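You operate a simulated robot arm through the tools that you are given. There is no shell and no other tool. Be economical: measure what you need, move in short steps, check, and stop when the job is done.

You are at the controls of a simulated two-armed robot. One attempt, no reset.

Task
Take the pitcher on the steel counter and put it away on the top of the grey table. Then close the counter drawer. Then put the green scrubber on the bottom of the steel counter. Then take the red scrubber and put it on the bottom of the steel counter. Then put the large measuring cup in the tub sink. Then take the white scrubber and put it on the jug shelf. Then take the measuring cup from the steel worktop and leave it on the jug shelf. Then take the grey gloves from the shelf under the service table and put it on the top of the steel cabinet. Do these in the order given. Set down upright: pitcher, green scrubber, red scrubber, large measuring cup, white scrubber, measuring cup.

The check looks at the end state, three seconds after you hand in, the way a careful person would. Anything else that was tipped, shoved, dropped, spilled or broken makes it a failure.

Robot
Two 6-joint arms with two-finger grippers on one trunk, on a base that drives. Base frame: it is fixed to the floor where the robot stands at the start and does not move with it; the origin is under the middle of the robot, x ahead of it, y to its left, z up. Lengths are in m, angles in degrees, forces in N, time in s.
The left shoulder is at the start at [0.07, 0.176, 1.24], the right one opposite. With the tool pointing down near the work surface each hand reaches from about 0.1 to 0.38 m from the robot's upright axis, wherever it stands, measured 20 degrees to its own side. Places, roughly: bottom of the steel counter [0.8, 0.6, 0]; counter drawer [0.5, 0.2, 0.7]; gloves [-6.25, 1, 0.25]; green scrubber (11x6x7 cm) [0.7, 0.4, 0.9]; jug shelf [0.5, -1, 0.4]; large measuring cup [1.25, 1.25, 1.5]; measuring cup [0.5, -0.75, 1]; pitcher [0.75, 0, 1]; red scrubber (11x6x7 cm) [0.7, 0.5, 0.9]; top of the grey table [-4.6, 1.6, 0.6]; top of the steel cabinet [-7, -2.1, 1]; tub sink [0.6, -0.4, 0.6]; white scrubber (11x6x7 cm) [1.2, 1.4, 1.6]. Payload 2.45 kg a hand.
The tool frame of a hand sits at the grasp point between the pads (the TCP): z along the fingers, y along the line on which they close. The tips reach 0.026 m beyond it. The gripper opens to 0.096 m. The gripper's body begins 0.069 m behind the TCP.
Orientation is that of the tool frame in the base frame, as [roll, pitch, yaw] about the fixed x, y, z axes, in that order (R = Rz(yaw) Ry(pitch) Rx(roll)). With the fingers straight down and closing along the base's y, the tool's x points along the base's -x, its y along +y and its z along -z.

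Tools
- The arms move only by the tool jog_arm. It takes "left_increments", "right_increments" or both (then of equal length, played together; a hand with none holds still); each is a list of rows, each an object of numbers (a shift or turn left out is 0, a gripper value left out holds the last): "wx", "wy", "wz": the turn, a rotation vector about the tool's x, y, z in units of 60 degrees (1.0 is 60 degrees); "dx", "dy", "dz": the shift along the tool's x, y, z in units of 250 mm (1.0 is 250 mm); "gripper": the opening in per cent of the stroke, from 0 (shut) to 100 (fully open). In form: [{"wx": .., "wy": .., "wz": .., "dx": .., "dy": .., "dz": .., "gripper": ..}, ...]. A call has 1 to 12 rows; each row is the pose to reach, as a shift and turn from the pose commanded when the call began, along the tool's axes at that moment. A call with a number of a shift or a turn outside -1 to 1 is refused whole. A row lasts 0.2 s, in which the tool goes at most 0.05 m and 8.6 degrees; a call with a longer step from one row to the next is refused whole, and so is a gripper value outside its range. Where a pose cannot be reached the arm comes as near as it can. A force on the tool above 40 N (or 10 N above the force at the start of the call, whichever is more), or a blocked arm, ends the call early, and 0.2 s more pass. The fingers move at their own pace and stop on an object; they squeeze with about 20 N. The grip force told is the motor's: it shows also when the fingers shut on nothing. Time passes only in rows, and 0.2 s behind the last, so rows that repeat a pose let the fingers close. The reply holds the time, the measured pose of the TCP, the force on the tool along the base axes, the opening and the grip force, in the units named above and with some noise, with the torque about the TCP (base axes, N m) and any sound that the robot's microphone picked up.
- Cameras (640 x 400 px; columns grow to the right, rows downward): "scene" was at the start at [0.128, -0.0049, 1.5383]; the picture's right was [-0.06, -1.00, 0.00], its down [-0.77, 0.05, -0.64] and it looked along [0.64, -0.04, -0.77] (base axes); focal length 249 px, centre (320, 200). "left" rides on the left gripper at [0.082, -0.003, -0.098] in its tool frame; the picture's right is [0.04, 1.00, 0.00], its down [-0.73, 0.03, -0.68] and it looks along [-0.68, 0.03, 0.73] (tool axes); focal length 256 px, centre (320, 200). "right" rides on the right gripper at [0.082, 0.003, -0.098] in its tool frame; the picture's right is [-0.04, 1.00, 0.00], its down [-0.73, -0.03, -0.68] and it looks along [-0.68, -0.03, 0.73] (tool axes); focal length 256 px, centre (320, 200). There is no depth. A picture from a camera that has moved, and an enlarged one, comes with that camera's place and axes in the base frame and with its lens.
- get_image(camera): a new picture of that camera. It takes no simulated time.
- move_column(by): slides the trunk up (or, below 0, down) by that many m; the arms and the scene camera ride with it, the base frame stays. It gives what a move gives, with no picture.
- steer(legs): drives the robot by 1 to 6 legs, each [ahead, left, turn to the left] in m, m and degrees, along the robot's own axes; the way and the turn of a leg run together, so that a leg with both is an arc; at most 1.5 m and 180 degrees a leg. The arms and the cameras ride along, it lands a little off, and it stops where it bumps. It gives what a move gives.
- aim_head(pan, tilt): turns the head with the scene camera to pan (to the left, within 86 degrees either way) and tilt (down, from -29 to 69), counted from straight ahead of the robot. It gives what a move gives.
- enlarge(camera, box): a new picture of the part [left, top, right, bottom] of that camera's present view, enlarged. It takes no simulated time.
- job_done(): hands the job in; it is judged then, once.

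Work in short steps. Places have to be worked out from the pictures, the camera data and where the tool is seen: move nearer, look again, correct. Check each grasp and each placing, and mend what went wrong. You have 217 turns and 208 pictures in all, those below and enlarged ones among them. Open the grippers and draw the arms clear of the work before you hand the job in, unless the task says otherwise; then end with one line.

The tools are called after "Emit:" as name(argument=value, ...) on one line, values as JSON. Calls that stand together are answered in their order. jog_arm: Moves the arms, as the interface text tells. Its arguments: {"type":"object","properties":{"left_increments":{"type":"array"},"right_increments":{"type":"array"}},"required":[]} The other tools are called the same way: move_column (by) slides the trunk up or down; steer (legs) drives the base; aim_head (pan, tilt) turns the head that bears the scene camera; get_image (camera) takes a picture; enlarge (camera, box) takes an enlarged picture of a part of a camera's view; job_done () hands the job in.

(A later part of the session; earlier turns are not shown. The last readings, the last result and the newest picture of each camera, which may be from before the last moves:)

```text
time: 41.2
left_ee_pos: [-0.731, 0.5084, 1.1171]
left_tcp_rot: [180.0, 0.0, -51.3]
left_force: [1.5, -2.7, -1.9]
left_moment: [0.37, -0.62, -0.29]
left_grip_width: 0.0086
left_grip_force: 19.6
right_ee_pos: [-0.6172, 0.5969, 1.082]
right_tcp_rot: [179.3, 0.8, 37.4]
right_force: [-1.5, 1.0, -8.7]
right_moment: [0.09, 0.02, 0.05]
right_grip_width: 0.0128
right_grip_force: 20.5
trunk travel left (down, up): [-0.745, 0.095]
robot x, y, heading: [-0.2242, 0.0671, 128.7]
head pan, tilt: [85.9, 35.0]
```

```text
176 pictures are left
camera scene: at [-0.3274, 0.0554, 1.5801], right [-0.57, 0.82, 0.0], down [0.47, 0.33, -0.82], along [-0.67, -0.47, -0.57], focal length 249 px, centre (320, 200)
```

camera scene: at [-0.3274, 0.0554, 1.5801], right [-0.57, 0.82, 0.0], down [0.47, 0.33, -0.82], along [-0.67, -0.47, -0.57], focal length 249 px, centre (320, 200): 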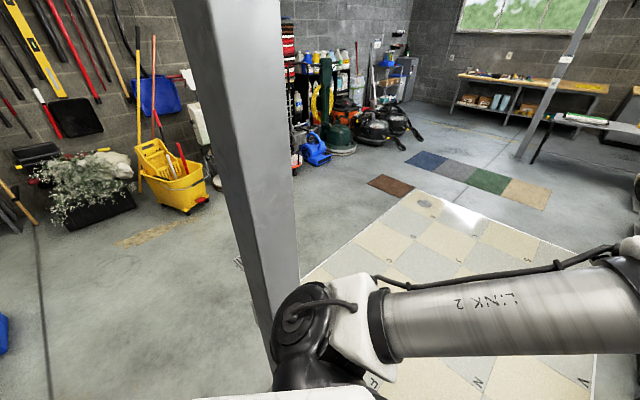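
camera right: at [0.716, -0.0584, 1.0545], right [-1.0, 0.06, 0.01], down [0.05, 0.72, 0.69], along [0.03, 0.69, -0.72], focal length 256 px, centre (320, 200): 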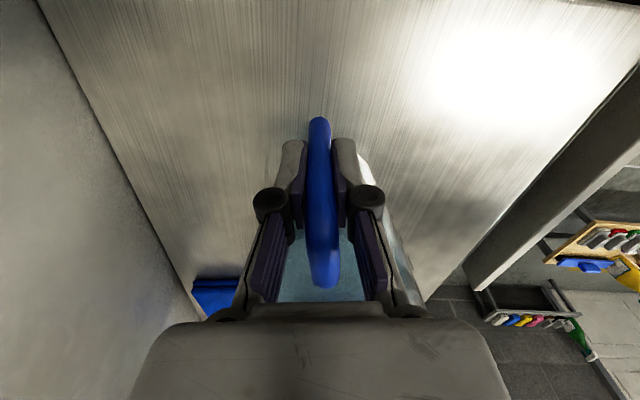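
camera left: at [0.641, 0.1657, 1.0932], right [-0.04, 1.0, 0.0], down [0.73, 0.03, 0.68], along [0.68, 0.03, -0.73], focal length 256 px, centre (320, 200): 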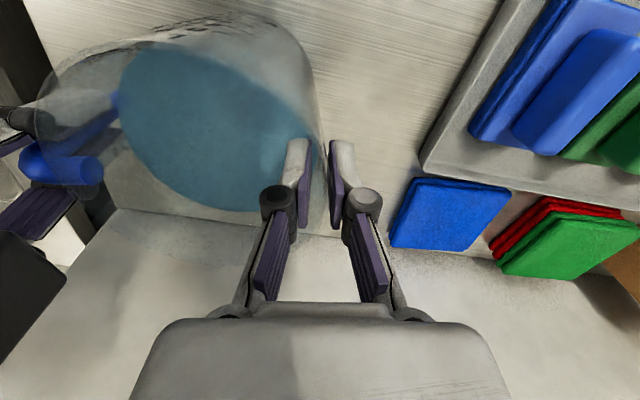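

The thing behind was a fixed pillar near (-0.58, -0.28). I sidestep to about (-0.2, 0.42), away from it, then turn to face -x and look along the route.

Emit:
steer(legs=[[0.21, -0.26, 0], [0, 0, 51]])

Emit:
aim_head(pan=0, tilt=25)

Emit:
get_image(camera="scene")

```text
time: 45.7
left_ee_pos: [-0.8179, 0.2932, 1.1164]
left_tcp_rot: [-180.0, -0.1, -1.5]
left_force: [1.9, -1.5, -1.3]
left_moment: [0.65, -0.14, -0.27]
left_grip_width: 0.0084
left_grip_force: 19.2
right_ee_pos: [-0.813, 0.4358, 1.0815]
right_tcp_rot: [179.4, 0.9, 87.4]
right_force: [-1.5, 2.1, -8.1]
right_moment: [-0.18, 0.07, -0.01]
right_grip_width: 0.0132
right_grip_force: 19.9
trunk travel left (down, up): [-0.745, 0.095]
robot x, y, heading: [-0.1518, 0.3922, 178.7]
head pan, tilt: [85.9, 35.0]
```

```text
time: 47.3
left_ee_pos: [-0.8174, 0.2923, 1.1175]
left_tcp_rot: [180.0, 0.0, -1.5]
left_force: [2.1, -0.6, -2.6]
left_moment: [0.64, -0.14, -0.3]
left_grip_width: 0.0086
left_grip_force: 19.8
right_ee_pos: [-0.8131, 0.4339, 1.0813]
right_tcp_rot: [179.2, 0.9, 87.2]
right_force: [-1.6, -0.9, -8.4]
right_moment: [-0.12, 0.04, -0.01]
right_grip_width: 0.0128
right_grip_force: 19.7
trunk travel left (down, up): [-0.745, 0.095]
robot x, y, heading: [-0.1478, 0.3955, 178.6]
head pan, tilt: [0.0, 25.0]
```

```text
175 pictures are left
camera scene: at [-0.296, 0.3972, 1.5957], right [0.02, 1.0, 0.0], down [0.42, -0.01, -0.91], along [-0.91, 0.02, -0.42], focal length 249 px, centre (320, 200)
```

scene: 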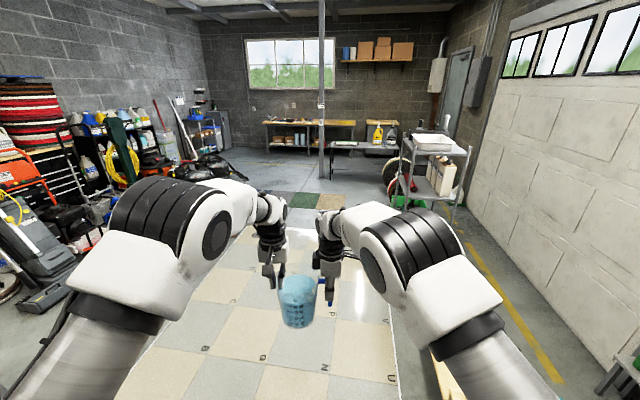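

Path ahead is clear (a second pillar far off near y 0.45, the table to its right). I drive 2.4 m ahead in two legs and look again.

Emit:
steer(legs=[[1.2, 0, 0], [1.2, 0, 0]])

Emit:
get_image(camera="scene")

```text
time: 59.0
left_ee_pos: [-3.2101, 0.3406, 1.1169]
left_tcp_rot: [-179.9, 0.0, -1.1]
left_force: [2.3, 0.9, -0.7]
left_moment: [0.64, -0.13, -0.32]
left_grip_width: 0.0084
left_grip_force: 20.4
right_ee_pos: [-3.2045, 0.482, 1.0833]
right_tcp_rot: [179.2, 0.9, 87.7]
right_force: [-2.0, -1.8, -8.2]
right_moment: [-0.09, 0.05, 0.02]
right_grip_width: 0.0128
right_grip_force: 19.8
trunk travel left (down, up): [-0.745, 0.095]
robot x, y, heading: [-2.5412, 0.4474, 178.7]
head pan, tilt: [0.0, 25.0]
```

```text
174 pictures are left
camera scene: at [-2.6874, 0.4484, 1.5958], right [0.02, 1.0, 0.0], down [0.42, -0.01, -0.91], along [-0.91, 0.02, -0.42], focal length 249 px, centre (320, 200)
```

scene: 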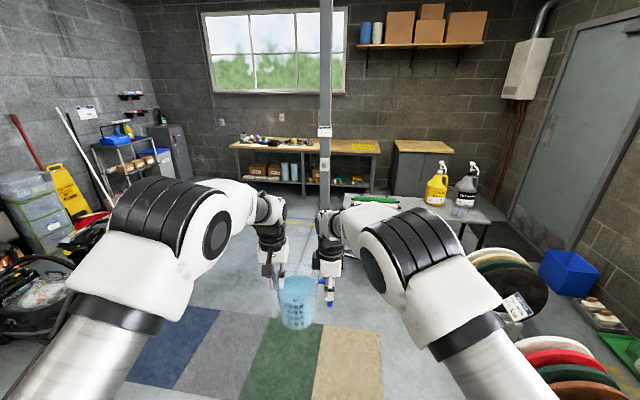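

The table top is seen around x -4.4…-5, y 0.8…2, bottles near y 1.6, a free stretch near y 1.2. I go on 0.75 m and then sidestep right 0.7 m.

Emit:
steer(legs=[[0.75, 0, 1.3], [0, -0.7, 0]])

Emit:
aim_head(pan=0, tilt=40)

Emit:
get_image(camera="scene")

```text
time: 66.6
left_ee_pos: [-3.967, 1.0295, 1.1161]
left_tcp_rot: [180.0, -0.1, -0.2]
left_force: [2.8, -0.3, -2.6]
left_moment: [0.64, -0.12, -0.27]
left_grip_width: 0.0084
left_grip_force: 20.0
right_ee_pos: [-3.9643, 1.1718, 1.0809]
right_tcp_rot: [179.3, 1.0, 88.5]
right_force: [-1.2, 0.7, -6.1]
right_moment: [-0.39, 0.13, 0.06]
right_grip_width: 0.0131
right_grip_force: 20.1
trunk travel left (down, up): [-0.745, 0.095]
robot x, y, heading: [-3.3018, 1.143, 180.0]
head pan, tilt: [0.0, 25.0]
stopped in leg 2: the robot was blocked; the commanded pose is now the measured one
```

```text
time: 67.3
left_ee_pos: [-3.9668, 1.0293, 1.1163]
left_tcp_rot: [180.0, -0.1, -0.2]
left_force: [1.7, 0.6, -1.8]
left_moment: [0.65, -0.17, -0.31]
left_grip_width: 0.0083
left_grip_force: 20.1
right_ee_pos: [-3.9646, 1.1731, 1.0819]
right_tcp_rot: [179.2, 0.9, 88.5]
right_force: [-2.0, -0.4, -8.6]
right_moment: [-0.17, 0.09, -0.01]
right_grip_width: 0.0128
right_grip_force: 20.3
trunk travel left (down, up): [-0.745, 0.095]
robot x, y, heading: [-3.3016, 1.1474, 179.7]
head pan, tilt: [0.0, 40.0]
```

```text
173 pictures are left
camera scene: at [-3.4407, 1.1455, 1.5724], right [0.0, 1.0, 0.0], down [0.64, 0.0, -0.77], along [-0.77, 0.0, -0.64], focal length 249 px, centre (320, 200)
```

scene: 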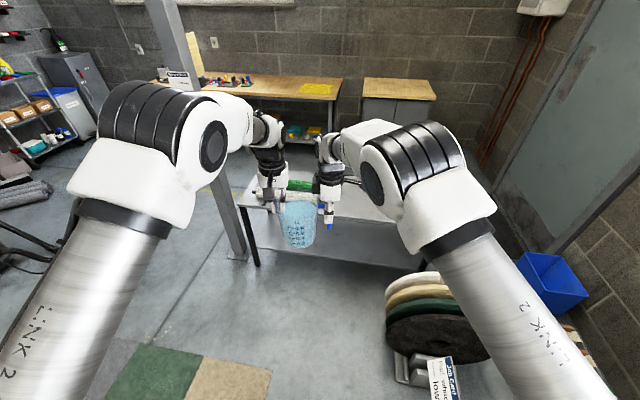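

Blocked at the last centimetres of the sidestep; I back off 6 cm and look at what's on the right.

Emit:
steer(legs=[[0, 0.06, 0]])

Emit:
aim_head(pan=-70, tilt=55)

Emit:
get_image(camera="scene")

```text
time: 68.3
left_ee_pos: [-3.9674, 0.9758, 1.1171]
left_tcp_rot: [179.8, -0.2, -0.4]
left_force: [2.7, 1.4, -2.2]
left_moment: [0.57, -0.07, -0.28]
left_grip_width: 0.0083
left_grip_force: 20.0
right_ee_pos: [-3.9649, 1.1183, 1.081]
right_tcp_rot: [179.2, 1.2, 88.5]
right_force: [-1.9, 0.0, -8.6]
right_moment: [-0.15, 0.01, -0.04]
right_grip_width: 0.0126
right_grip_force: 20.3
trunk travel left (down, up): [-0.745, 0.095]
robot x, y, heading: [-3.3048, 1.0863, 179.8]
head pan, tilt: [0.0, 40.0]
```

```text
time: 69.7
left_ee_pos: [-3.9692, 0.9701, 1.1165]
left_tcp_rot: [-180.0, 0.0, -0.4]
left_force: [2.0, 0.5, -2.0]
left_moment: [0.66, -0.12, -0.27]
left_grip_width: 0.0083
left_grip_force: 19.9
right_ee_pos: [-3.9653, 1.1136, 1.0823]
right_tcp_rot: [179.2, 1.0, 88.4]
right_force: [-2.0, -1.3, -7.6]
right_moment: [-0.11, 0.07, 0.01]
right_grip_width: 0.0132
right_grip_force: 19.8
trunk travel left (down, up): [-0.745, 0.095]
robot x, y, heading: [-3.303, 1.0837, 179.6]
head pan, tilt: [-70.0, 55.0]
```

```text
172 pictures are left
camera scene: at [-3.3804, 1.1525, 1.5518], right [0.94, 0.34, 0.0], down [0.28, -0.77, -0.57], along [-0.19, 0.54, -0.82], focal length 249 px, centre (320, 200)
```

scene: 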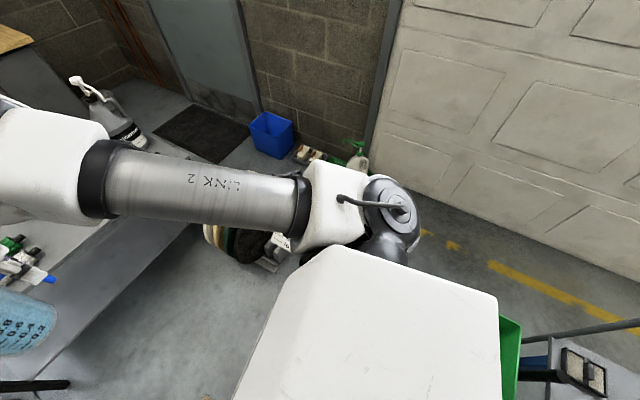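

Emit:
enlarge(camera="scene", box=[440, 280, 640, 400])

```text
3.20 times, centred on (540, 340) of scene
camera zoom: at [-3.3804, 1.1525, 1.5518], right [0.94, 0.34, 0.0], down [0.28, -0.77, -0.57], along [-0.19, 0.54, -0.82], focal length 798 px, centre (-384, -248)
```

zoom: 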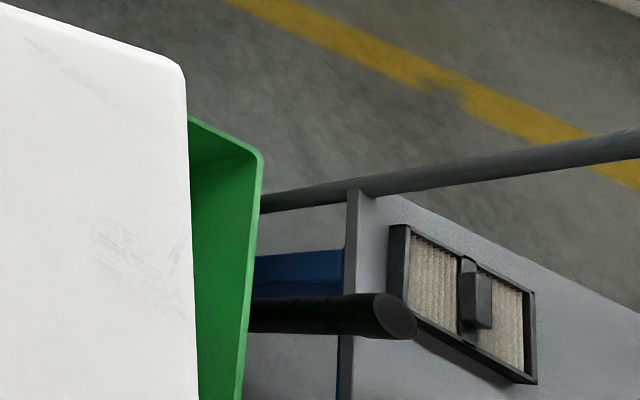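

Nothing seems tipped; I keep clear of that green bin. Now a closer look at the table top.

Emit:
aim_head(pan=0, tilt=35)

Emit:
enlarge(camera="scene", box=[220, 120, 500, 300])

```text
time: 71.1
left_ee_pos: [-3.9672, 0.9707, 1.117]
left_tcp_rot: [-180.0, -0.1, -0.5]
left_force: [2.7, 1.7, -1.7]
left_moment: [0.67, -0.08, -0.26]
left_grip_width: 0.0081
left_grip_force: 20.4
right_ee_pos: [-3.9651, 1.1144, 1.0816]
right_tcp_rot: [179.2, 0.8, 88.5]
right_force: [-1.1, -1.8, -8.7]
right_moment: [0.02, 0.06, -0.04]
right_grip_width: 0.0128
right_grip_force: 19.7
trunk travel left (down, up): [-0.745, 0.095]
robot x, y, heading: [-3.3064, 1.088, 179.6]
head pan, tilt: [0.0, 35.0]
```

```text
2.22 times, centred on (360, 210) of scene
camera zoom: at [-3.444, 1.0861, 1.5799], right [0.01, 1.0, 0.0], down [0.57, 0.0, -0.82], along [-0.82, 0.0, -0.57], focal length 554 px, centre (231, 178)
```

zoom: 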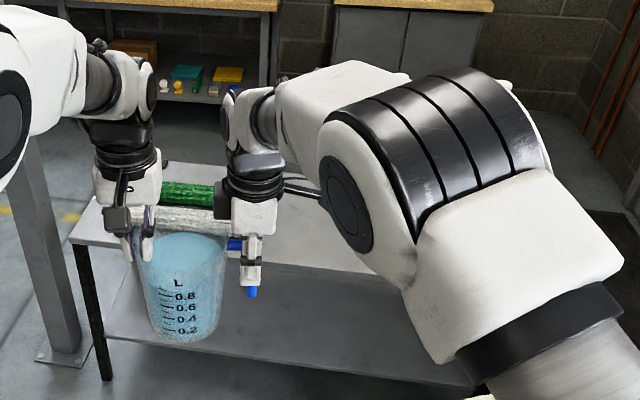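

The table's front edge is near x -4.5; rolls lie at y ≲ 1.1. I drive 0.45 m ahead, then turn 15° right to see the free area.

Emit:
steer(legs=[[0.45, 0.03, 0], [0, 0, -17]])

Emit:
aim_head(pan=0, tilt=45)

Emit:
get_image(camera="scene")

Emit:
get_image(camera="left")

```text
time: 74.8
left_ee_pos: [-4.4138, 1.1424, 1.117]
left_tcp_rot: [180.0, -0.1, -17.5]
left_force: [1.4, -1.0, -2.0]
left_moment: [0.57, -0.36, -0.24]
left_grip_width: 0.0081
left_grip_force: 20.3
right_ee_pos: [-4.3694, 1.2784, 1.0809]
right_tcp_rot: [179.2, 0.9, 71.3]
right_force: [-2.3, -0.3, -8.4]
right_moment: [-0.13, 0.14, -0.06]
right_grip_width: 0.0128
right_grip_force: 19.8
trunk travel left (down, up): [-0.745, 0.095]
robot x, y, heading: [-3.7433, 1.0562, 162.6]
head pan, tilt: [0.0, 35.0]
```

```text
time: 75.5
left_ee_pos: [-4.4129, 1.1432, 1.1162]
left_tcp_rot: [-180.0, 0.0, -17.5]
left_force: [1.9, 0.2, -2.3]
left_moment: [0.58, -0.32, -0.25]
left_grip_width: 0.0082
left_grip_force: 19.9
right_ee_pos: [-4.3698, 1.2791, 1.0812]
right_tcp_rot: [179.2, 0.9, 71.3]
right_force: [-1.7, 0.1, -8.0]
right_moment: [-0.19, 0.17, -0.03]
right_grip_width: 0.0126
right_grip_force: 20.0
trunk travel left (down, up): [-0.745, 0.095]
robot x, y, heading: [-3.7405, 1.0555, 162.6]
head pan, tilt: [0.0, 45.0]
```

```text
169 pictures are left
camera scene: at [-3.8723, 1.0969, 1.5652], right [0.3, 0.95, 0.0], down [0.67, -0.21, -0.71], along [-0.67, 0.21, -0.71], focal length 249 px, centre (320, 200)
```

scene: 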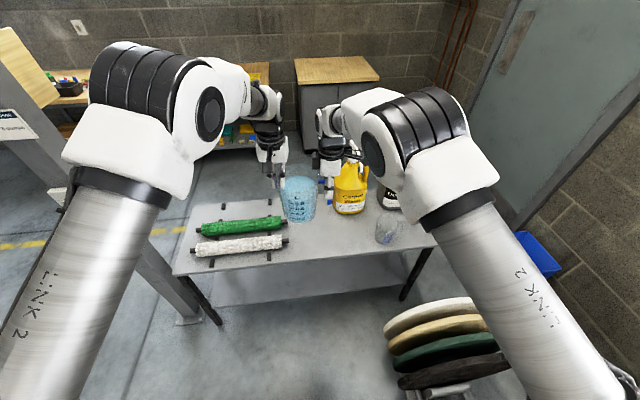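

```text
168 pictures are left
camera left: at [-4.3338, 1.1221, 1.2151], right [-0.26, -0.96, 0.0], down [-0.71, 0.19, 0.68], along [-0.65, 0.18, -0.74], focal length 256 px, centre (320, 200)
```

left: 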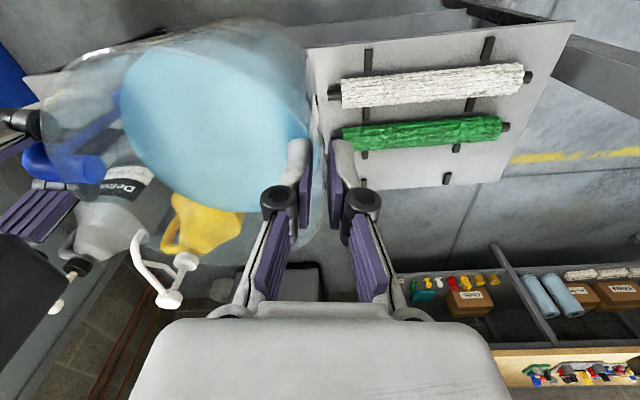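

Now the free spot is clear: aim for pitcher centre ≈ (-4.54, 1.26), between the roll and the yellow jug. I creep ahead 0.157 m.

Emit:
steer(legs=[[0.157, -0.01, 0]])

Emit:
get_image(camera="scene")

```text
time: 76.9
left_ee_pos: [-4.5551, 1.1962, 1.1188]
left_tcp_rot: [-180.0, -0.1, -17.3]
left_force: [1.8, -0.5, -1.9]
left_moment: [0.63, -0.29, -0.26]
left_grip_width: 0.0083
left_grip_force: 19.5
right_ee_pos: [-4.512, 1.3313, 1.0821]
right_tcp_rot: [179.2, 0.9, 71.4]
right_force: [-2.0, -0.4, -8.6]
right_moment: [-0.06, 0.07, 0.01]
right_grip_width: 0.0126
right_grip_force: 19.5
trunk travel left (down, up): [-0.745, 0.095]
robot x, y, heading: [-3.8905, 1.11, 162.9]
head pan, tilt: [0.0, 45.0]
```

```text
167 pictures are left
camera scene: at [-4.014, 1.1509, 1.5655], right [0.3, 0.95, 0.0], down [0.67, -0.21, -0.71], along [-0.68, 0.21, -0.71], focal length 249 px, centre (320, 200)
```

scene: 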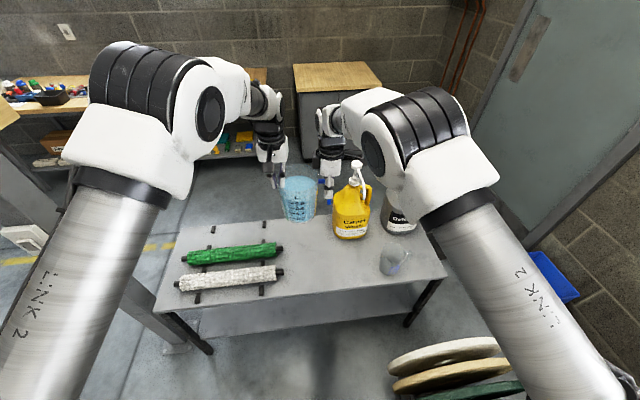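

Pitcher centre now (-4.538, 1.249), over the free patch. I lower the trunk 0.33 m and look again.

Emit:
move_column(by=-0.33)

Emit:
enlarge(camera="scene", box=[200, 50, 440, 250])

Emit:
get_image(camera="right")

```text
time: 80.2
left_ee_pos: [-4.5573, 1.197, 0.7871]
left_tcp_rot: [180.0, -0.1, -17.4]
left_force: [2.3, 1.6, -0.9]
left_moment: [0.57, -0.31, -0.28]
left_grip_width: 0.0083
left_grip_force: 19.5
right_ee_pos: [-4.5147, 1.3333, 0.7518]
right_tcp_rot: [179.1, 0.9, 71.4]
right_force: [-1.8, -0.5, -8.1]
right_moment: [0.06, 0.05, 0.0]
right_grip_width: 0.0125
right_grip_force: 20.4
trunk travel left (down, up): [-0.415, 0.425]
robot x, y, heading: [-3.8879, 1.1102, 162.6]
head pan, tilt: [0.0, 45.0]
```

```text
2.00 times, centred on (320, 150) of scene
camera zoom: at [-4.0163, 1.1518, 1.2352], right [0.3, 0.95, 0.0], down [0.68, -0.21, -0.71], along [-0.67, 0.21, -0.71], focal length 499 px, centre (320, 300)
```

zoom: 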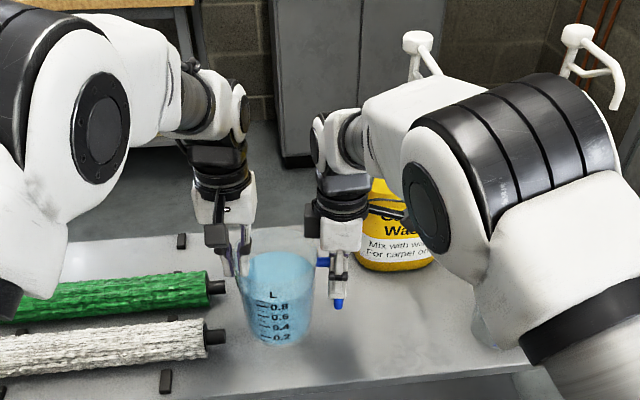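

```text
165 pictures are left
camera right: at [-4.486, 1.4111, 0.8479], right [0.93, -0.36, 0.01], down [-0.27, -0.67, 0.69], along [-0.24, -0.65, -0.72], focal length 256 px, centre (320, 200)
```

right: 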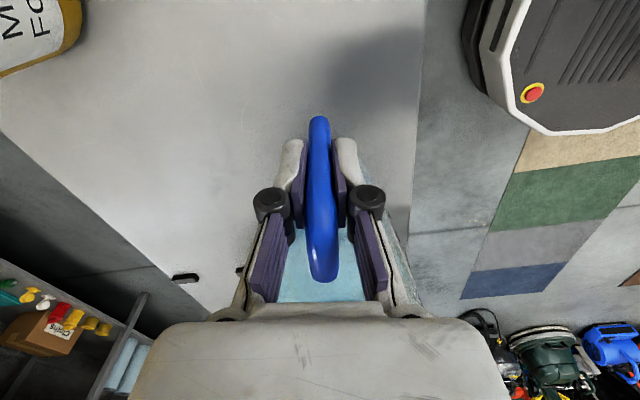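

Pitcher hangs over a free spot, 4–6 cm up. I lower both hands slowly, watching force.

Emit:
jog_arm(left_increments=[{"dz": 0.03}, {"dz": 0.06}, {"dz": 0.09}, {"dz": 0.11}, {"dz": 0.13}], right_increments=[{"dz": 0.03}, {"dz": 0.06}, {"dz": 0.09}, {"dz": 0.11}, {"dz": 0.13}])

Emit:
enlarge(camera="scene", box=[240, 120, 400, 240])

```text
time: 81.4
left_ee_pos: [-4.5558, 1.1959, 0.7575]
left_tcp_rot: [-180.0, 0.2, -17.3]
left_force: [-1.5, -8.4, 6.6]
left_moment: [0.6, -0.13, -0.23]
left_grip_width: 0.008
left_grip_force: 20.0
right_ee_pos: [-4.5136, 1.332, 0.7198]
right_tcp_rot: [179.4, 0.9, 71.4]
right_force: [-0.2, 8.1, 0.5]
right_moment: [-0.06, 0.14, 0.01]
right_grip_width: 0.0131
right_grip_force: 20.0
trunk travel left (down, up): [-0.415, 0.425]
robot x, y, heading: [-3.8881, 1.1151, 162.8]
head pan, tilt: [0.0, 45.0]
```

```text
3.33 times, centred on (320, 180) of scene
camera zoom: at [-4.0147, 1.1512, 1.2357], right [0.3, 0.95, 0.0], down [0.68, -0.21, -0.71], along [-0.68, 0.21, -0.71], focal length 831 px, centre (320, 267)
```

zoom: 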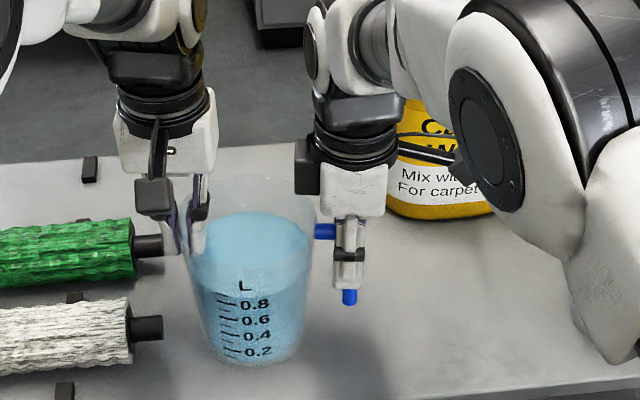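

Contact: the vertical force has gone from -9 N to +7 N and the pitcher stands on the table. I open both grippers, then raise both hands straight up.

Emit:
jog_arm(left_increments=[{"gripper": 40}, {"gripper": 40}, {"gripper": 40}], right_increments=[{"gripper": 50}, {"gripper": 50}, {"gripper": 50}])

Emit:
jog_arm(left_increments=[{"dz": -0.15}, {"dz": -0.3}, {"dz": -0.45}, {"dz": -0.6}], right_increments=[{"dz": -0.15}, {"dz": -0.3}, {"dz": -0.45}, {"dz": -0.6}])

Emit:
get_image(camera="scene")

```text
time: 82.2
left_ee_pos: [-4.5559, 1.1969, 0.7546]
left_tcp_rot: [-179.9, 0.0, -17.4]
left_force: [-0.3, 0.0, 0.9]
left_moment: [0.03, 0.03, -0.04]
left_grip_width: 0.0384
left_grip_force: 0.0
right_ee_pos: [-4.5124, 1.3321, 0.7205]
right_tcp_rot: [179.3, 0.9, 71.4]
right_force: [-0.5, -0.1, -0.5]
right_moment: [0.01, 0.02, -0.03]
right_grip_width: 0.0479
right_grip_force: 0.0
trunk travel left (down, up): [-0.415, 0.425]
robot x, y, heading: [-3.8911, 1.1092, 162.6]
head pan, tilt: [0.0, 45.0]
```

```text
time: 83.2
left_ee_pos: [-4.5558, 1.1971, 0.9053]
left_tcp_rot: [-180.0, 0.0, -17.4]
left_force: [0.1, 0.3, 0.9]
left_moment: [0.01, 0.03, -0.01]
left_grip_width: 0.0385
left_grip_force: 0.1
right_ee_pos: [-4.5148, 1.3349, 0.8712]
right_tcp_rot: [179.4, 0.9, 71.5]
right_force: [-0.6, -0.1, -0.3]
right_moment: [0.01, -0.02, 0.01]
right_grip_width: 0.0478
right_grip_force: 0.1
trunk travel left (down, up): [-0.415, 0.425]
robot x, y, heading: [-3.8918, 1.113, 162.5]
head pan, tilt: [0.0, 45.0]
```

```text
163 pictures are left
camera scene: at [-4.0142, 1.1512, 1.2354], right [0.3, 0.95, 0.0], down [0.67, -0.21, -0.71], along [-0.68, 0.21, -0.71], focal length 249 px, centre (320, 200)
```

scene: 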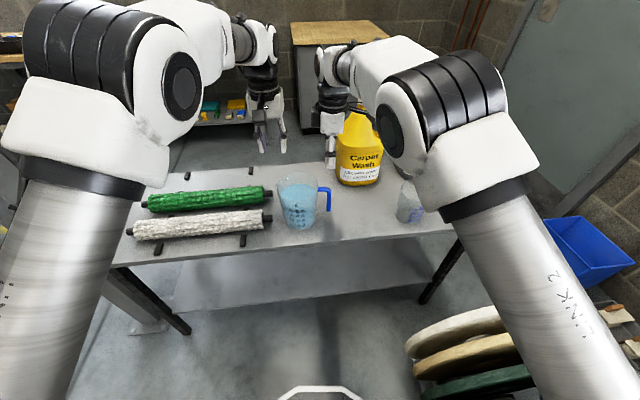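

The pitcher stands upright. I raise the trunk, back off, and head back: turn round in the open area and drive toward the counter.

Emit:
move_column(by=0.3)

Emit:
steer(legs=[[-0.6, 0, 0], [0, 0, 17.4], [0, 0.5, 0], [0, 0, 180]])

Emit:
aim_head(pan=0, tilt=30)

Emit:
get_image(camera="scene")

```text
time: 86.2
left_ee_pos: [-4.5581, 1.1985, 1.2045]
left_tcp_rot: [180.0, -0.1, -17.4]
left_force: [-0.7, -0.6, 1.0]
left_moment: [0.02, 0.01, 0.01]
left_grip_width: 0.0387
left_grip_force: 0.0
right_ee_pos: [-4.5154, 1.3337, 1.1691]
right_tcp_rot: [179.3, 0.9, 71.4]
right_force: [-0.5, 0.0, 0.0]
right_moment: [0.01, 0.01, -0.01]
right_grip_width: 0.0481
right_grip_force: 0.0
trunk travel left (down, up): [-0.715, 0.125]
robot x, y, heading: [-3.8864, 1.1142, 162.6]
head pan, tilt: [0.0, 45.0]
```

```text
time: 100.4
left_ee_pos: [-2.6509, 0.5519, 1.2048]
left_tcp_rot: [-179.9, -0.2, -179.9]
left_force: [0.2, 0.0, -1.1]
left_moment: [0.02, -0.01, -0.01]
left_grip_width: 0.0385
left_grip_force: 0.0
right_ee_pos: [-2.649, 0.4096, 1.1684]
right_tcp_rot: [179.2, 0.8, -91.1]
right_force: [-0.3, 0.2, 0.1]
right_moment: [0.01, 0.01, 0.01]
right_grip_width: 0.0479
right_grip_force: 0.0
trunk travel left (down, up): [-0.715, 0.125]
robot x, y, heading: [-3.3142, 0.4321, 0.0]
head pan, tilt: [0.0, 45.0]
```

```text
time: 101.2
left_ee_pos: [-2.65, 0.553, 1.2041]
left_tcp_rot: [-180.0, -0.1, -180.0]
left_force: [0.6, -0.9, 0.3]
left_moment: [0.0, 0.0, 0.03]
left_grip_width: 0.0382
left_grip_force: 0.0
right_ee_pos: [-2.6499, 0.4087, 1.1699]
right_tcp_rot: [179.3, 0.9, -91.1]
right_force: [-0.9, 0.4, 0.1]
right_moment: [-0.04, 0.02, 0.01]
right_grip_width: 0.0479
right_grip_force: 0.1
trunk travel left (down, up): [-0.715, 0.125]
robot x, y, heading: [-3.3118, 0.4311, 0.2]
head pan, tilt: [0.0, 30.0]
```

```text
162 pictures are left
camera scene: at [-3.1707, 0.4345, 1.5578], right [0.0, -1.0, 0.0], down [-0.5, 0.0, -0.87], along [0.87, 0.0, -0.5], focal length 249 px, centre (320, 200)
```

scene: 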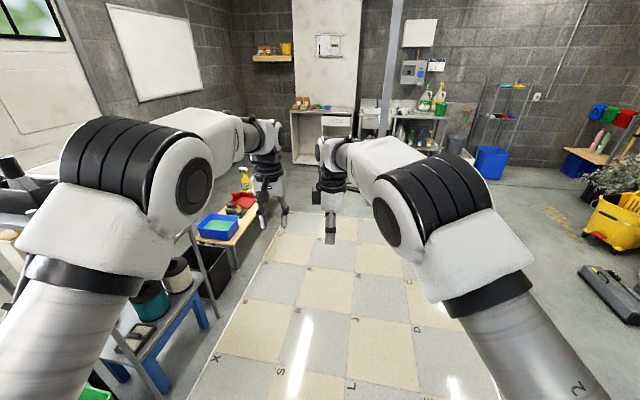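

Clear corridor back to the counter. I drive 3.0 m ahead at y ≈ 0.42.

Emit:
steer(legs=[[1.5, 0, 0], [1.5, -0.02, 0]])

Emit:
aim_head(pan=-10, tilt=50)

Emit:
get_image(camera="scene")

```text
refused: leg 2 is longer than a leg can be; nothing moved
```

```text
time: 102.0
left_ee_pos: [-2.6491, 0.5536, 1.2046]
left_tcp_rot: [180.0, -0.1, -179.9]
left_force: [0.1, 0.5, 0.6]
left_moment: [-0.01, 0.0, 0.0]
left_grip_width: 0.0383
left_grip_force: 0.1
right_ee_pos: [-2.6485, 0.4105, 1.1696]
right_tcp_rot: [179.3, 0.9, -91.1]
right_force: [-0.9, -0.4, 0.0]
right_moment: [0.01, 0.0, 0.01]
right_grip_width: 0.048
right_grip_force: 0.0
trunk travel left (down, up): [-0.715, 0.125]
robot x, y, heading: [-3.3115, 0.4339, 0.3]
head pan, tilt: [-10.0, 50.0]
```

```text
161 pictures are left
camera scene: at [-3.1852, 0.4211, 1.5285], right [-0.17, -0.99, 0.0], down [-0.75, 0.13, -0.64], along [0.63, -0.11, -0.77], focal length 249 px, centre (320, 200)
```

scene: 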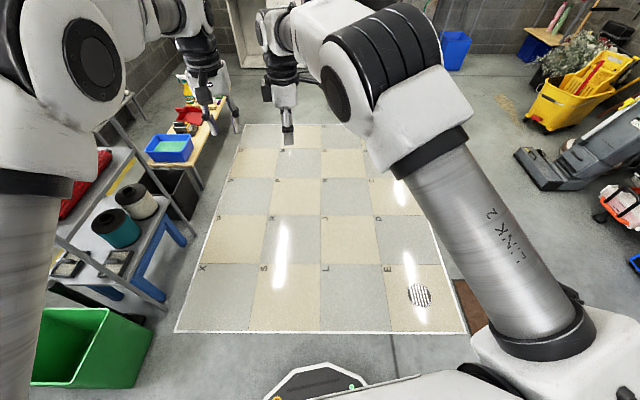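

The leg was a bit too long; I repeat with shorter legs (the green bin stands upright, good).

Emit:
steer(legs=[[1.45, 0, 0], [1.45, -0.02, 0]])

Emit:
get_image(camera="scene")

```text
time: 116.2
left_ee_pos: [0.2877, 0.5661, 1.2038]
left_tcp_rot: [179.9, -0.1, -179.4]
left_force: [-0.1, 0.6, -0.6]
left_moment: [0.0, -0.02, 0.02]
left_grip_width: 0.0386
left_grip_force: 0.1
right_ee_pos: [0.2884, 0.4221, 1.1703]
right_tcp_rot: [179.2, 0.9, -90.6]
right_force: [-0.5, 1.0, 0.6]
right_moment: [-0.01, 0.03, 0.02]
right_grip_width: 0.0482
right_grip_force: 0.1
trunk travel left (down, up): [-0.715, 0.125]
robot x, y, heading: [-0.3739, 0.443, 0.7]
head pan, tilt: [-10.0, 50.0]
```

```text
160 pictures are left
camera scene: at [-0.2472, 0.4297, 1.5284], right [-0.16, -0.99, 0.0], down [-0.76, 0.12, -0.64], along [0.63, -0.1, -0.77], focal length 249 px, centre (320, 200)
```

scene: 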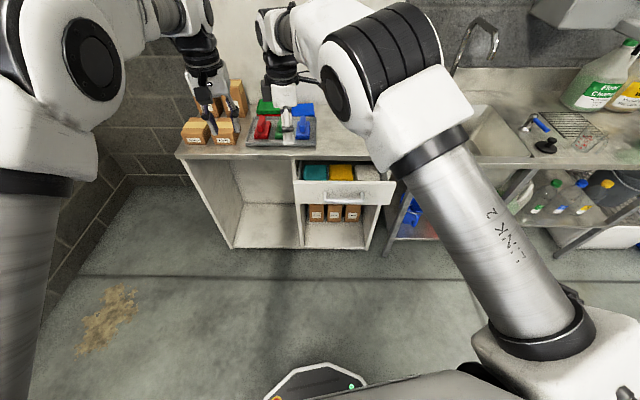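

I see the drawer front at x ≈ 0.43, y ≈ 0.22. I'll move over in front of it, tilt the left hand forward 60° with fingers shut, then push.

Emit:
steer(legs=[[0.05, -0.2, 0], [0, -0.1, 0]])

Emit:
jog_arm(left_increments=[{"wy": -0.14, "dx": 0.1, "gripper": 0}, {"wy": -0.28, "dx": 0.2}, {"wy": -0.42, "dx": 0.3}, {"wy": -0.56, "dx": 0.4}, {"wy": -0.7, "dx": 0.45}, {"wy": -0.84, "dx": 0.5}, {"wy": -0.98, "dx": 0.5}], right_increments=[{"dy": 0.1}, {"dy": 0.2}, {"dy": 0.3}, {"dy": 0.4}, {"dy": 0.5}, {"dy": 0.55}, {"dy": 0.55}])

Emit:
aim_head(pan=0, tilt=55)

Emit:
get_image(camera="scene")

```text
time: 118.6
left_ee_pos: [0.3393, 0.2624, 1.2038]
left_tcp_rot: [180.0, 0.0, -179.5]
left_force: [-0.8, -0.3, -0.6]
left_moment: [0.03, -0.01, -0.02]
left_grip_width: 0.0383
left_grip_force: 0.1
right_ee_pos: [0.3421, 0.1188, 1.1685]
right_tcp_rot: [179.3, 1.0, -90.7]
right_force: [-0.4, -0.4, 0.3]
right_moment: [-0.01, 0.03, 0.0]
right_grip_width: 0.0481
right_grip_force: 0.0
trunk travel left (down, up): [-0.715, 0.125]
robot x, y, heading: [-0.3197, 0.1409, 0.7]
head pan, tilt: [-10.0, 50.0]
```

```text
time: 119.4
left_ee_pos: [0.2631, 0.2753, 1.2068]
left_tcp_rot: [-176.3, 25.4, -176.8]
left_force: [0.6, -0.4, 0.3]
left_moment: [-0.04, -0.01, 0.03]
left_grip_width: 0.0
left_grip_force: 20.1
left hand out of reach, approached as far as the arm can: row 4
right_ee_pos: [0.2696, 0.083, 1.0909]
right_tcp_rot: [169.3, 2.7, -93.0]
right_force: [0.3, 0.9, -0.2]
right_moment: [-0.02, -0.01, -0.03]
right_grip_width: 0.0483
right_grip_force: 0.0
right hand out of reach, approached as far as the arm can: row 2, 3, 4
trunk travel left (down, up): [-0.715, 0.125]
robot x, y, heading: [-0.3218, 0.1394, 0.6]
head pan, tilt: [-10.0, 50.0]
stopped in row 4 (right hand): the arm was blocked; the commanded pose is now the measured one
```

```text
time: 120.2
left_ee_pos: [0.2645, 0.2743, 1.205]
left_tcp_rot: [-176.4, 25.4, -176.9]
left_force: [-0.2, -0.3, 0.9]
left_moment: [-0.02, -0.01, -0.02]
left_grip_width: 0.0
left_grip_force: 19.6
right_ee_pos: [0.2701, 0.0829, 1.0913]
right_tcp_rot: [169.4, 2.7, -93.0]
right_force: [0.4, 0.5, -0.8]
right_moment: [-0.01, 0.01, 0.02]
right_grip_width: 0.048
right_grip_force: 0.0
trunk travel left (down, up): [-0.715, 0.125]
robot x, y, heading: [-0.319, 0.1425, 1.0]
head pan, tilt: [0.0, 55.0]
```

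```text
159 pictures are left
camera scene: at [-0.199, 0.1404, 1.5219], right [0.01, -1.0, 0.0], down [-0.82, -0.01, -0.57], along [0.57, 0.01, -0.82], focal length 249 px, centre (320, 200)
```

scene: 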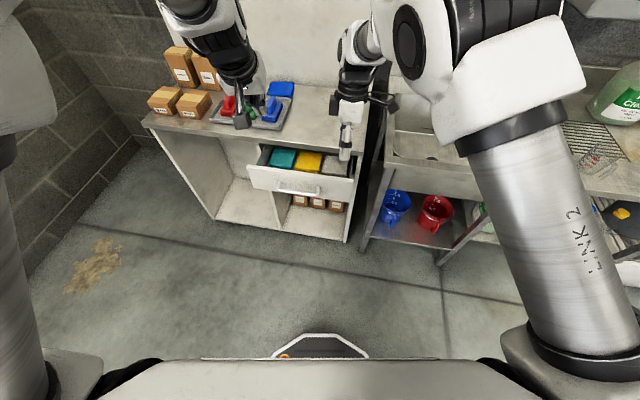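

The arms don't fold well at this height, but the left hand is closed and tilted 25° forward, which suffices. I raise the right hand out of the way, then lower the trunk.

Emit:
jog_arm(right_increments=[{"dx": 0.12, "dz": -0.12, "wx": 0.1}, {"dx": 0.24, "dz": -0.24, "wx": 0.17}, {"dx": 0.36, "dz": -0.36, "wx": 0.17}, {"dx": 0.48, "dz": -0.48, "wx": 0.17}, {"dx": 0.6, "dz": -0.5, "wx": 0.17}])

Emit:
move_column(by=-0.44)

Emit:
get_image(camera="scene")

```text
time: 121.4
left_ee_pos: [0.2637, 0.2722, 1.2043]
left_tcp_rot: [-176.4, 25.2, -176.9]
left_force: [-0.1, -0.1, 0.6]
left_moment: [-0.01, 0.01, 0.02]
left_grip_width: 0.0
left_grip_force: 20.2
right_ee_pos: [0.2845, -0.0717, 1.2071]
right_tcp_rot: [179.5, 2.5, -92.8]
right_force: [-1.1, -0.8, 1.2]
right_moment: [0.01, -0.02, -0.01]
right_grip_width: 0.0479
right_grip_force: 0.1
trunk travel left (down, up): [-0.715, 0.125]
robot x, y, heading: [-0.3191, 0.1431, 0.6]
head pan, tilt: [0.0, 55.0]
```

```text
refused: -0.44 is not a number from -0.4 to 0.4
```

```text
158 pictures are left
camera scene: at [-0.1993, 0.1384, 1.5219], right [0.01, -1.0, 0.0], down [-0.82, -0.01, -0.57], along [0.57, 0.01, -0.82], focal length 249 px, centre (320, 200)
```

scene: 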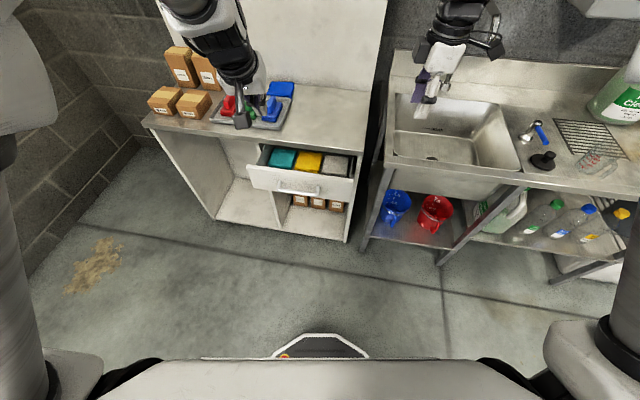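

Drawer spans y 0.02–0.41, its handle centre about y 0.22. I lower the trunk and shift the base so the left fist faces the handle.

Emit:
move_column(by=-0.4)

Emit:
move_column(by=-0.06)

Emit:
steer(legs=[[0.06, -0.05, -0.6]])

Emit:
aim_head(pan=0, tilt=40)

Emit:
get_image(camera="scene")

Emit:
get_image(camera="left")

```text
time: 125.2
left_ee_pos: [0.2651, 0.2733, 0.8062]
left_tcp_rot: [-176.4, 25.3, -176.9]
left_force: [0.1, 0.7, -0.1]
left_moment: [0.02, 0.03, -0.04]
left_grip_width: 0.0003
left_grip_force: 19.8
right_ee_pos: [0.2856, -0.0716, 0.8062]
right_tcp_rot: [179.5, 2.5, -92.7]
right_force: [-0.5, -0.1, 0.8]
right_moment: [-0.01, 0.01, 0.0]
right_grip_width: 0.048
right_grip_force: 0.0
trunk travel left (down, up): [-0.315, 0.525]
robot x, y, heading: [-0.3225, 0.1395, 0.7]
head pan, tilt: [0.0, 55.0]
```

```text
time: 126.2
left_ee_pos: [0.2655, 0.2737, 0.7453]
left_tcp_rot: [-176.5, 25.2, -176.9]
left_force: [0.3, -0.1, 0.2]
left_moment: [0.0, 0.02, 0.01]
left_grip_width: 0.0
left_grip_force: 19.9
right_ee_pos: [0.2847, -0.0716, 0.7467]
right_tcp_rot: [179.6, 2.4, -92.8]
right_force: [-1.2, 0.4, 0.7]
right_moment: [0.03, 0.02, 0.04]
right_grip_width: 0.0481
right_grip_force: 0.2
trunk travel left (down, up): [-0.255, 0.585]
robot x, y, heading: [-0.321, 0.1392, 0.8]
head pan, tilt: [0.0, 55.0]
```

```text
time: 127.2
left_ee_pos: [0.3257, 0.218, 0.7446]
left_tcp_rot: [-176.5, 25.2, -177.5]
left_force: [1.0, -0.1, -0.4]
left_moment: [0.0, 0.0, -0.01]
left_grip_width: 0.0001
left_grip_force: 20.0
right_ee_pos: [0.3425, -0.1278, 0.746]
right_tcp_rot: [179.5, 2.6, -93.3]
right_force: [0.9, 1.0, -0.3]
right_moment: [0.0, 0.03, -0.02]
right_grip_width: 0.0481
right_grip_force: 0.0
trunk travel left (down, up): [-0.255, 0.585]
robot x, y, heading: [-0.2609, 0.0894, -0.1]
head pan, tilt: [0.0, 55.0]
```

```text
time: 128.0
left_ee_pos: [0.3258, 0.2204, 0.7452]
left_tcp_rot: [-176.4, 25.3, -177.4]
left_force: [-0.2, 0.1, 0.5]
left_moment: [-0.01, -0.01, 0.0]
left_grip_width: 0.0
left_grip_force: 20.1
right_ee_pos: [0.3423, -0.1268, 0.7468]
right_tcp_rot: [179.6, 2.4, -93.2]
right_force: [-0.2, 0.1, -0.3]
right_moment: [0.05, -0.01, -0.02]
right_grip_width: 0.0481
right_grip_force: 0.0
trunk travel left (down, up): [-0.255, 0.585]
robot x, y, heading: [-0.2669, 0.0899, 0.2]
head pan, tilt: [0.0, 40.0]
```

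```text
157 pictures are left
camera scene: at [-0.1272, 0.0897, 1.0825], right [0.0, -1.0, 0.0], down [-0.64, 0.0, -0.77], along [0.77, 0.0, -0.64], focal length 249 px, centre (320, 200)
```

scene: 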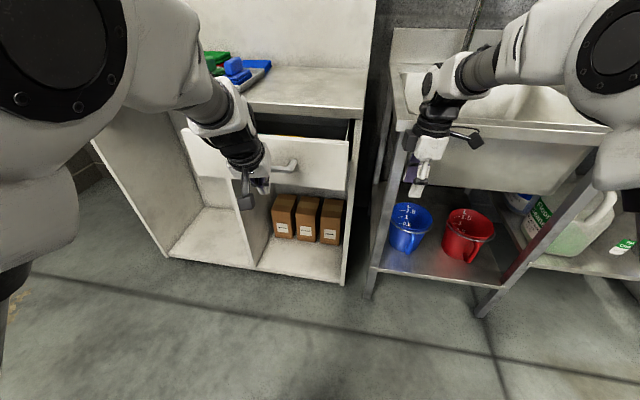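

```text
156 pictures are left
camera left: at [0.2103, 0.2165, 0.7993], right [-0.05, 1.0, -0.07], down [0.37, 0.09, 0.92], along [0.93, 0.02, -0.37], focal length 256 px, centre (320, 200)
```

left: 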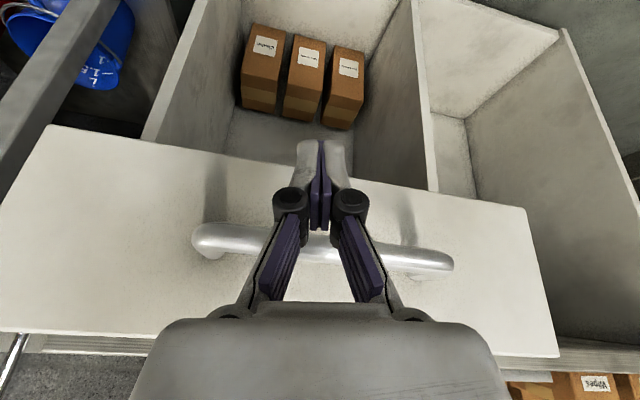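

The fist is right before the handle bar (bar at z ≈ 0.763). I push forward along +x in 2 cm steps.

Emit:
jog_arm(left_increments=[{"dx": -0.072, "dz": 0.034}, {"dx": -0.144, "dz": 0.068}, {"dx": -0.217, "dz": 0.103}, {"dx": -0.289, "dz": 0.137}, {"dx": -0.361, "dz": 0.171}, {"dx": -0.433, "dz": 0.205}, {"dx": -0.506, "dz": 0.239}])

Emit:
get_image(camera="scene")

```text
time: 129.6
left_ee_pos: [0.4661, 0.2212, 0.7454]
left_tcp_rot: [-176.4, 25.2, -177.4]
left_force: [0.9, -0.5, 0.1]
left_moment: [-0.01, 0.03, -0.01]
left_grip_width: 0.0
left_grip_force: 19.5
right_ee_pos: [0.3422, -0.1263, 0.7471]
right_tcp_rot: [179.6, 2.4, -93.3]
right_force: [0.2, -1.0, 0.3]
right_moment: [0.05, -0.02, -0.01]
right_grip_width: 0.0482
right_grip_force: 0.1
trunk travel left (down, up): [-0.255, 0.585]
robot x, y, heading: [-0.2664, 0.0937, -0.1]
head pan, tilt: [0.0, 40.0]
```

```text
155 pictures are left
camera scene: at [-0.1266, 0.09, 1.0825], right [0.0, -1.0, 0.0], down [-0.64, 0.0, -0.77], along [0.77, 0.0, -0.64], focal length 249 px, centre (320, 200)
```

scene: 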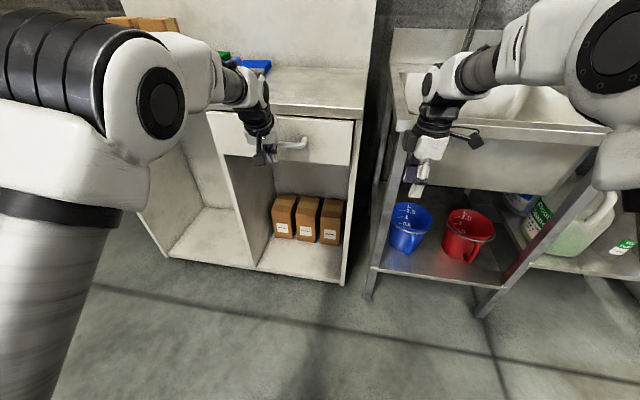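

The drawer slid in nearly flush. I push on until it resists.

Emit:
jog_arm(left_increments=[{"dx": -0.036, "dz": 0.017}, {"dx": -0.072, "dz": 0.034}, {"dx": -0.108, "dz": 0.051}, {"dx": -0.144, "dz": 0.068}])

Emit:
enlarge(camera="scene", box=[180, 70, 400, 200])

```text
time: 130.2
left_ee_pos: [0.4776, 0.2221, 0.7407]
left_tcp_rot: [-176.7, 24.3, -177.7]
left_force: [-11.6, 1.3, -2.2]
left_moment: [-0.03, -0.2, -0.13]
left_grip_width: 0.0
left_grip_force: 19.8
right_ee_pos: [0.3398, -0.1253, 0.7478]
right_tcp_rot: [179.6, 2.4, -93.4]
right_force: [0.3, 0.4, 0.1]
right_moment: [0.0, -0.01, 0.01]
right_grip_width: 0.048
right_grip_force: 0.1
trunk travel left (down, up): [-0.255, 0.585]
robot x, y, heading: [-0.2618, 0.0886, 0.0]
head pan, tilt: [0.0, 40.0]
stopped in row 2 (left hand): the force on the tool passed its limit at 51 N (the readings are from after the stop); the commanded pose is now the measured one
```

```text
2.91 times, centred on (290, 135) of scene
camera zoom: at [-0.1286, 0.0901, 1.0827], right [0.0, -1.0, 0.0], down [-0.64, 0.0, -0.77], along [0.77, 0.0, -0.64], focal length 726 px, centre (407, 389)
```

zoom: 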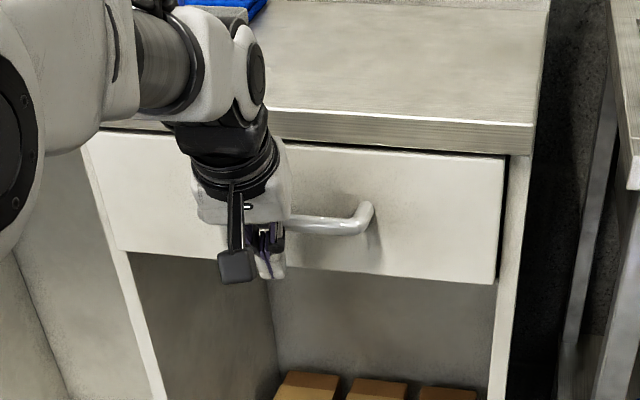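

The drawer is shut. I withdraw the hand, then raise the trunk to work over the counter.

Emit:
jog_arm(left_increments=[{"dx": 0.12, "dz": -0.057}, {"dx": 0.24, "dz": -0.114}, {"dx": 0.36, "dz": -0.17}, {"dx": 0.433, "dz": -0.205, "gripper": 100}, {"dx": 0.433, "dz": -0.205, "gripper": 100}])

Emit:
move_column(by=0.4)

Emit:
steer(legs=[[0, 0.22, 0], [0.1, 0, 0]])

Emit:
get_image(camera="scene")

```text
time: 131.4
left_ee_pos: [0.3579, 0.2194, 0.743]
left_tcp_rot: [-176.7, 24.4, -177.7]
left_force: [-0.5, 0.8, 0.5]
left_moment: [0.02, -0.01, 0.03]
left_grip_width: 0.096
left_grip_force: 0.0
right_ee_pos: [0.3407, -0.1268, 0.7475]
right_tcp_rot: [179.5, 2.4, -93.2]
right_force: [0.1, -0.2, 0.0]
right_moment: [0.01, 0.0, 0.02]
right_grip_width: 0.0478
right_grip_force: 0.0
trunk travel left (down, up): [-0.255, 0.585]
robot x, y, heading: [-0.2622, 0.0901, -0.1]
head pan, tilt: [0.0, 40.0]
```

```text
time: 135.2
left_ee_pos: [0.3588, 0.2194, 1.1443]
left_tcp_rot: [-176.8, 24.4, -177.6]
left_force: [0.2, -0.3, 0.2]
left_moment: [0.01, 0.01, 0.0]
left_grip_width: 0.096
left_grip_force: 0.0
right_ee_pos: [0.3416, -0.1259, 1.1465]
right_tcp_rot: [179.7, 2.5, -93.4]
right_force: [0.3, 0.0, -0.8]
right_moment: [0.02, -0.01, 0.04]
right_grip_width: 0.048
right_grip_force: 0.1
trunk travel left (down, up): [-0.655, 0.185]
robot x, y, heading: [-0.2622, 0.0892, -0.0]
head pan, tilt: [0.0, 40.0]
```

```text
time: 137.7
left_ee_pos: [0.4565, 0.44, 1.1452]
left_tcp_rot: [-176.7, 24.5, -177.7]
left_force: [0.3, 0.2, -0.3]
left_moment: [0.02, 0.02, -0.02]
left_grip_width: 0.0961
left_grip_force: 0.0
right_ee_pos: [0.4397, 0.0935, 1.1468]
right_tcp_rot: [179.6, 2.5, -93.3]
right_force: [-0.1, -0.2, -0.9]
right_moment: [0.01, 0.02, -0.01]
right_grip_width: 0.048
right_grip_force: 0.0
trunk travel left (down, up): [-0.655, 0.185]
robot x, y, heading: [-0.1633, 0.3117, -0.3]
head pan, tilt: [0.0, 40.0]
```

```text
153 pictures are left
camera scene: at [-0.0292, 0.3119, 1.4827], right [0.0, -1.0, 0.0], down [-0.64, 0.0, -0.77], along [0.77, 0.0, -0.64], focal length 249 px, centre (320, 200)
```

scene: 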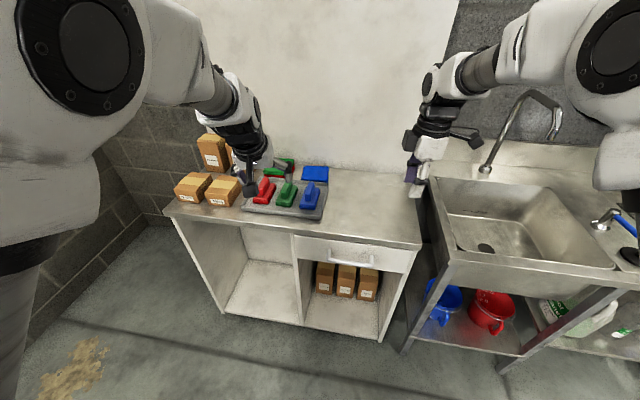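

I zoom in on the tray and straighten the left hand.

Emit:
jog_arm(left_increments=[{"wy": 0.14, "dz": -0.03}, {"wy": 0.28, "dz": -0.06}, {"wy": 0.41, "wx": -0.055, "wz": -0.04, "dz": -0.06}])

Emit:
enlarge(camera="scene", box=[160, 120, 360, 245])

Emit:
get_image(camera="left")

```text
refused: row 3 steps farther than a row can; nothing moved
```

```text
3.20 times, centred on (260, 182) of scene
camera zoom: at [-0.0292, 0.3119, 1.4827], right [0.0, -1.0, 0.0], down [-0.64, 0.0, -0.77], along [0.77, 0.0, -0.64], focal length 798 px, centre (512, 256)
```

zoom: 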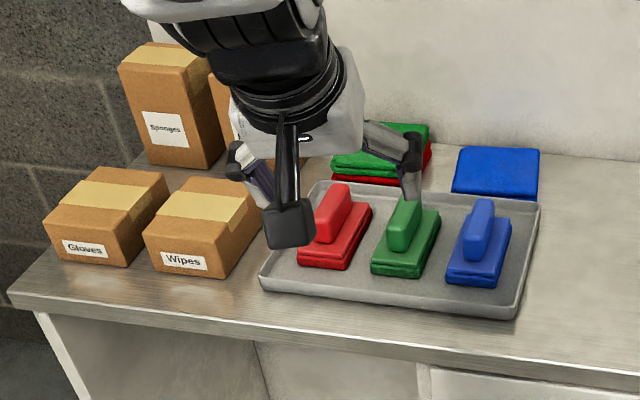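

```text
151 pictures are left
camera left: at [0.3427, 0.4382, 1.1996], right [-0.05, 1.0, -0.07], down [0.38, 0.08, 0.92], along [0.92, 0.02, -0.39], focal length 256 px, centre (320, 200)
```

left: 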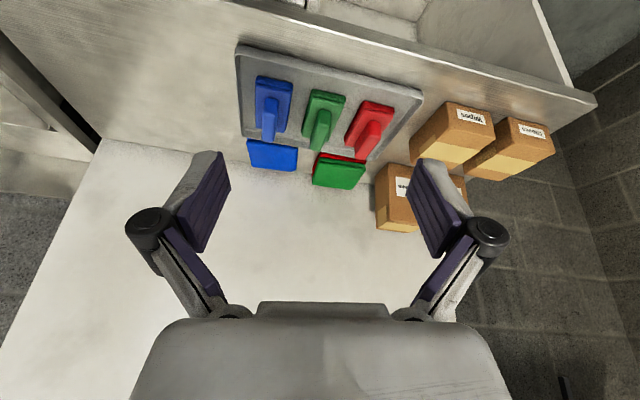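

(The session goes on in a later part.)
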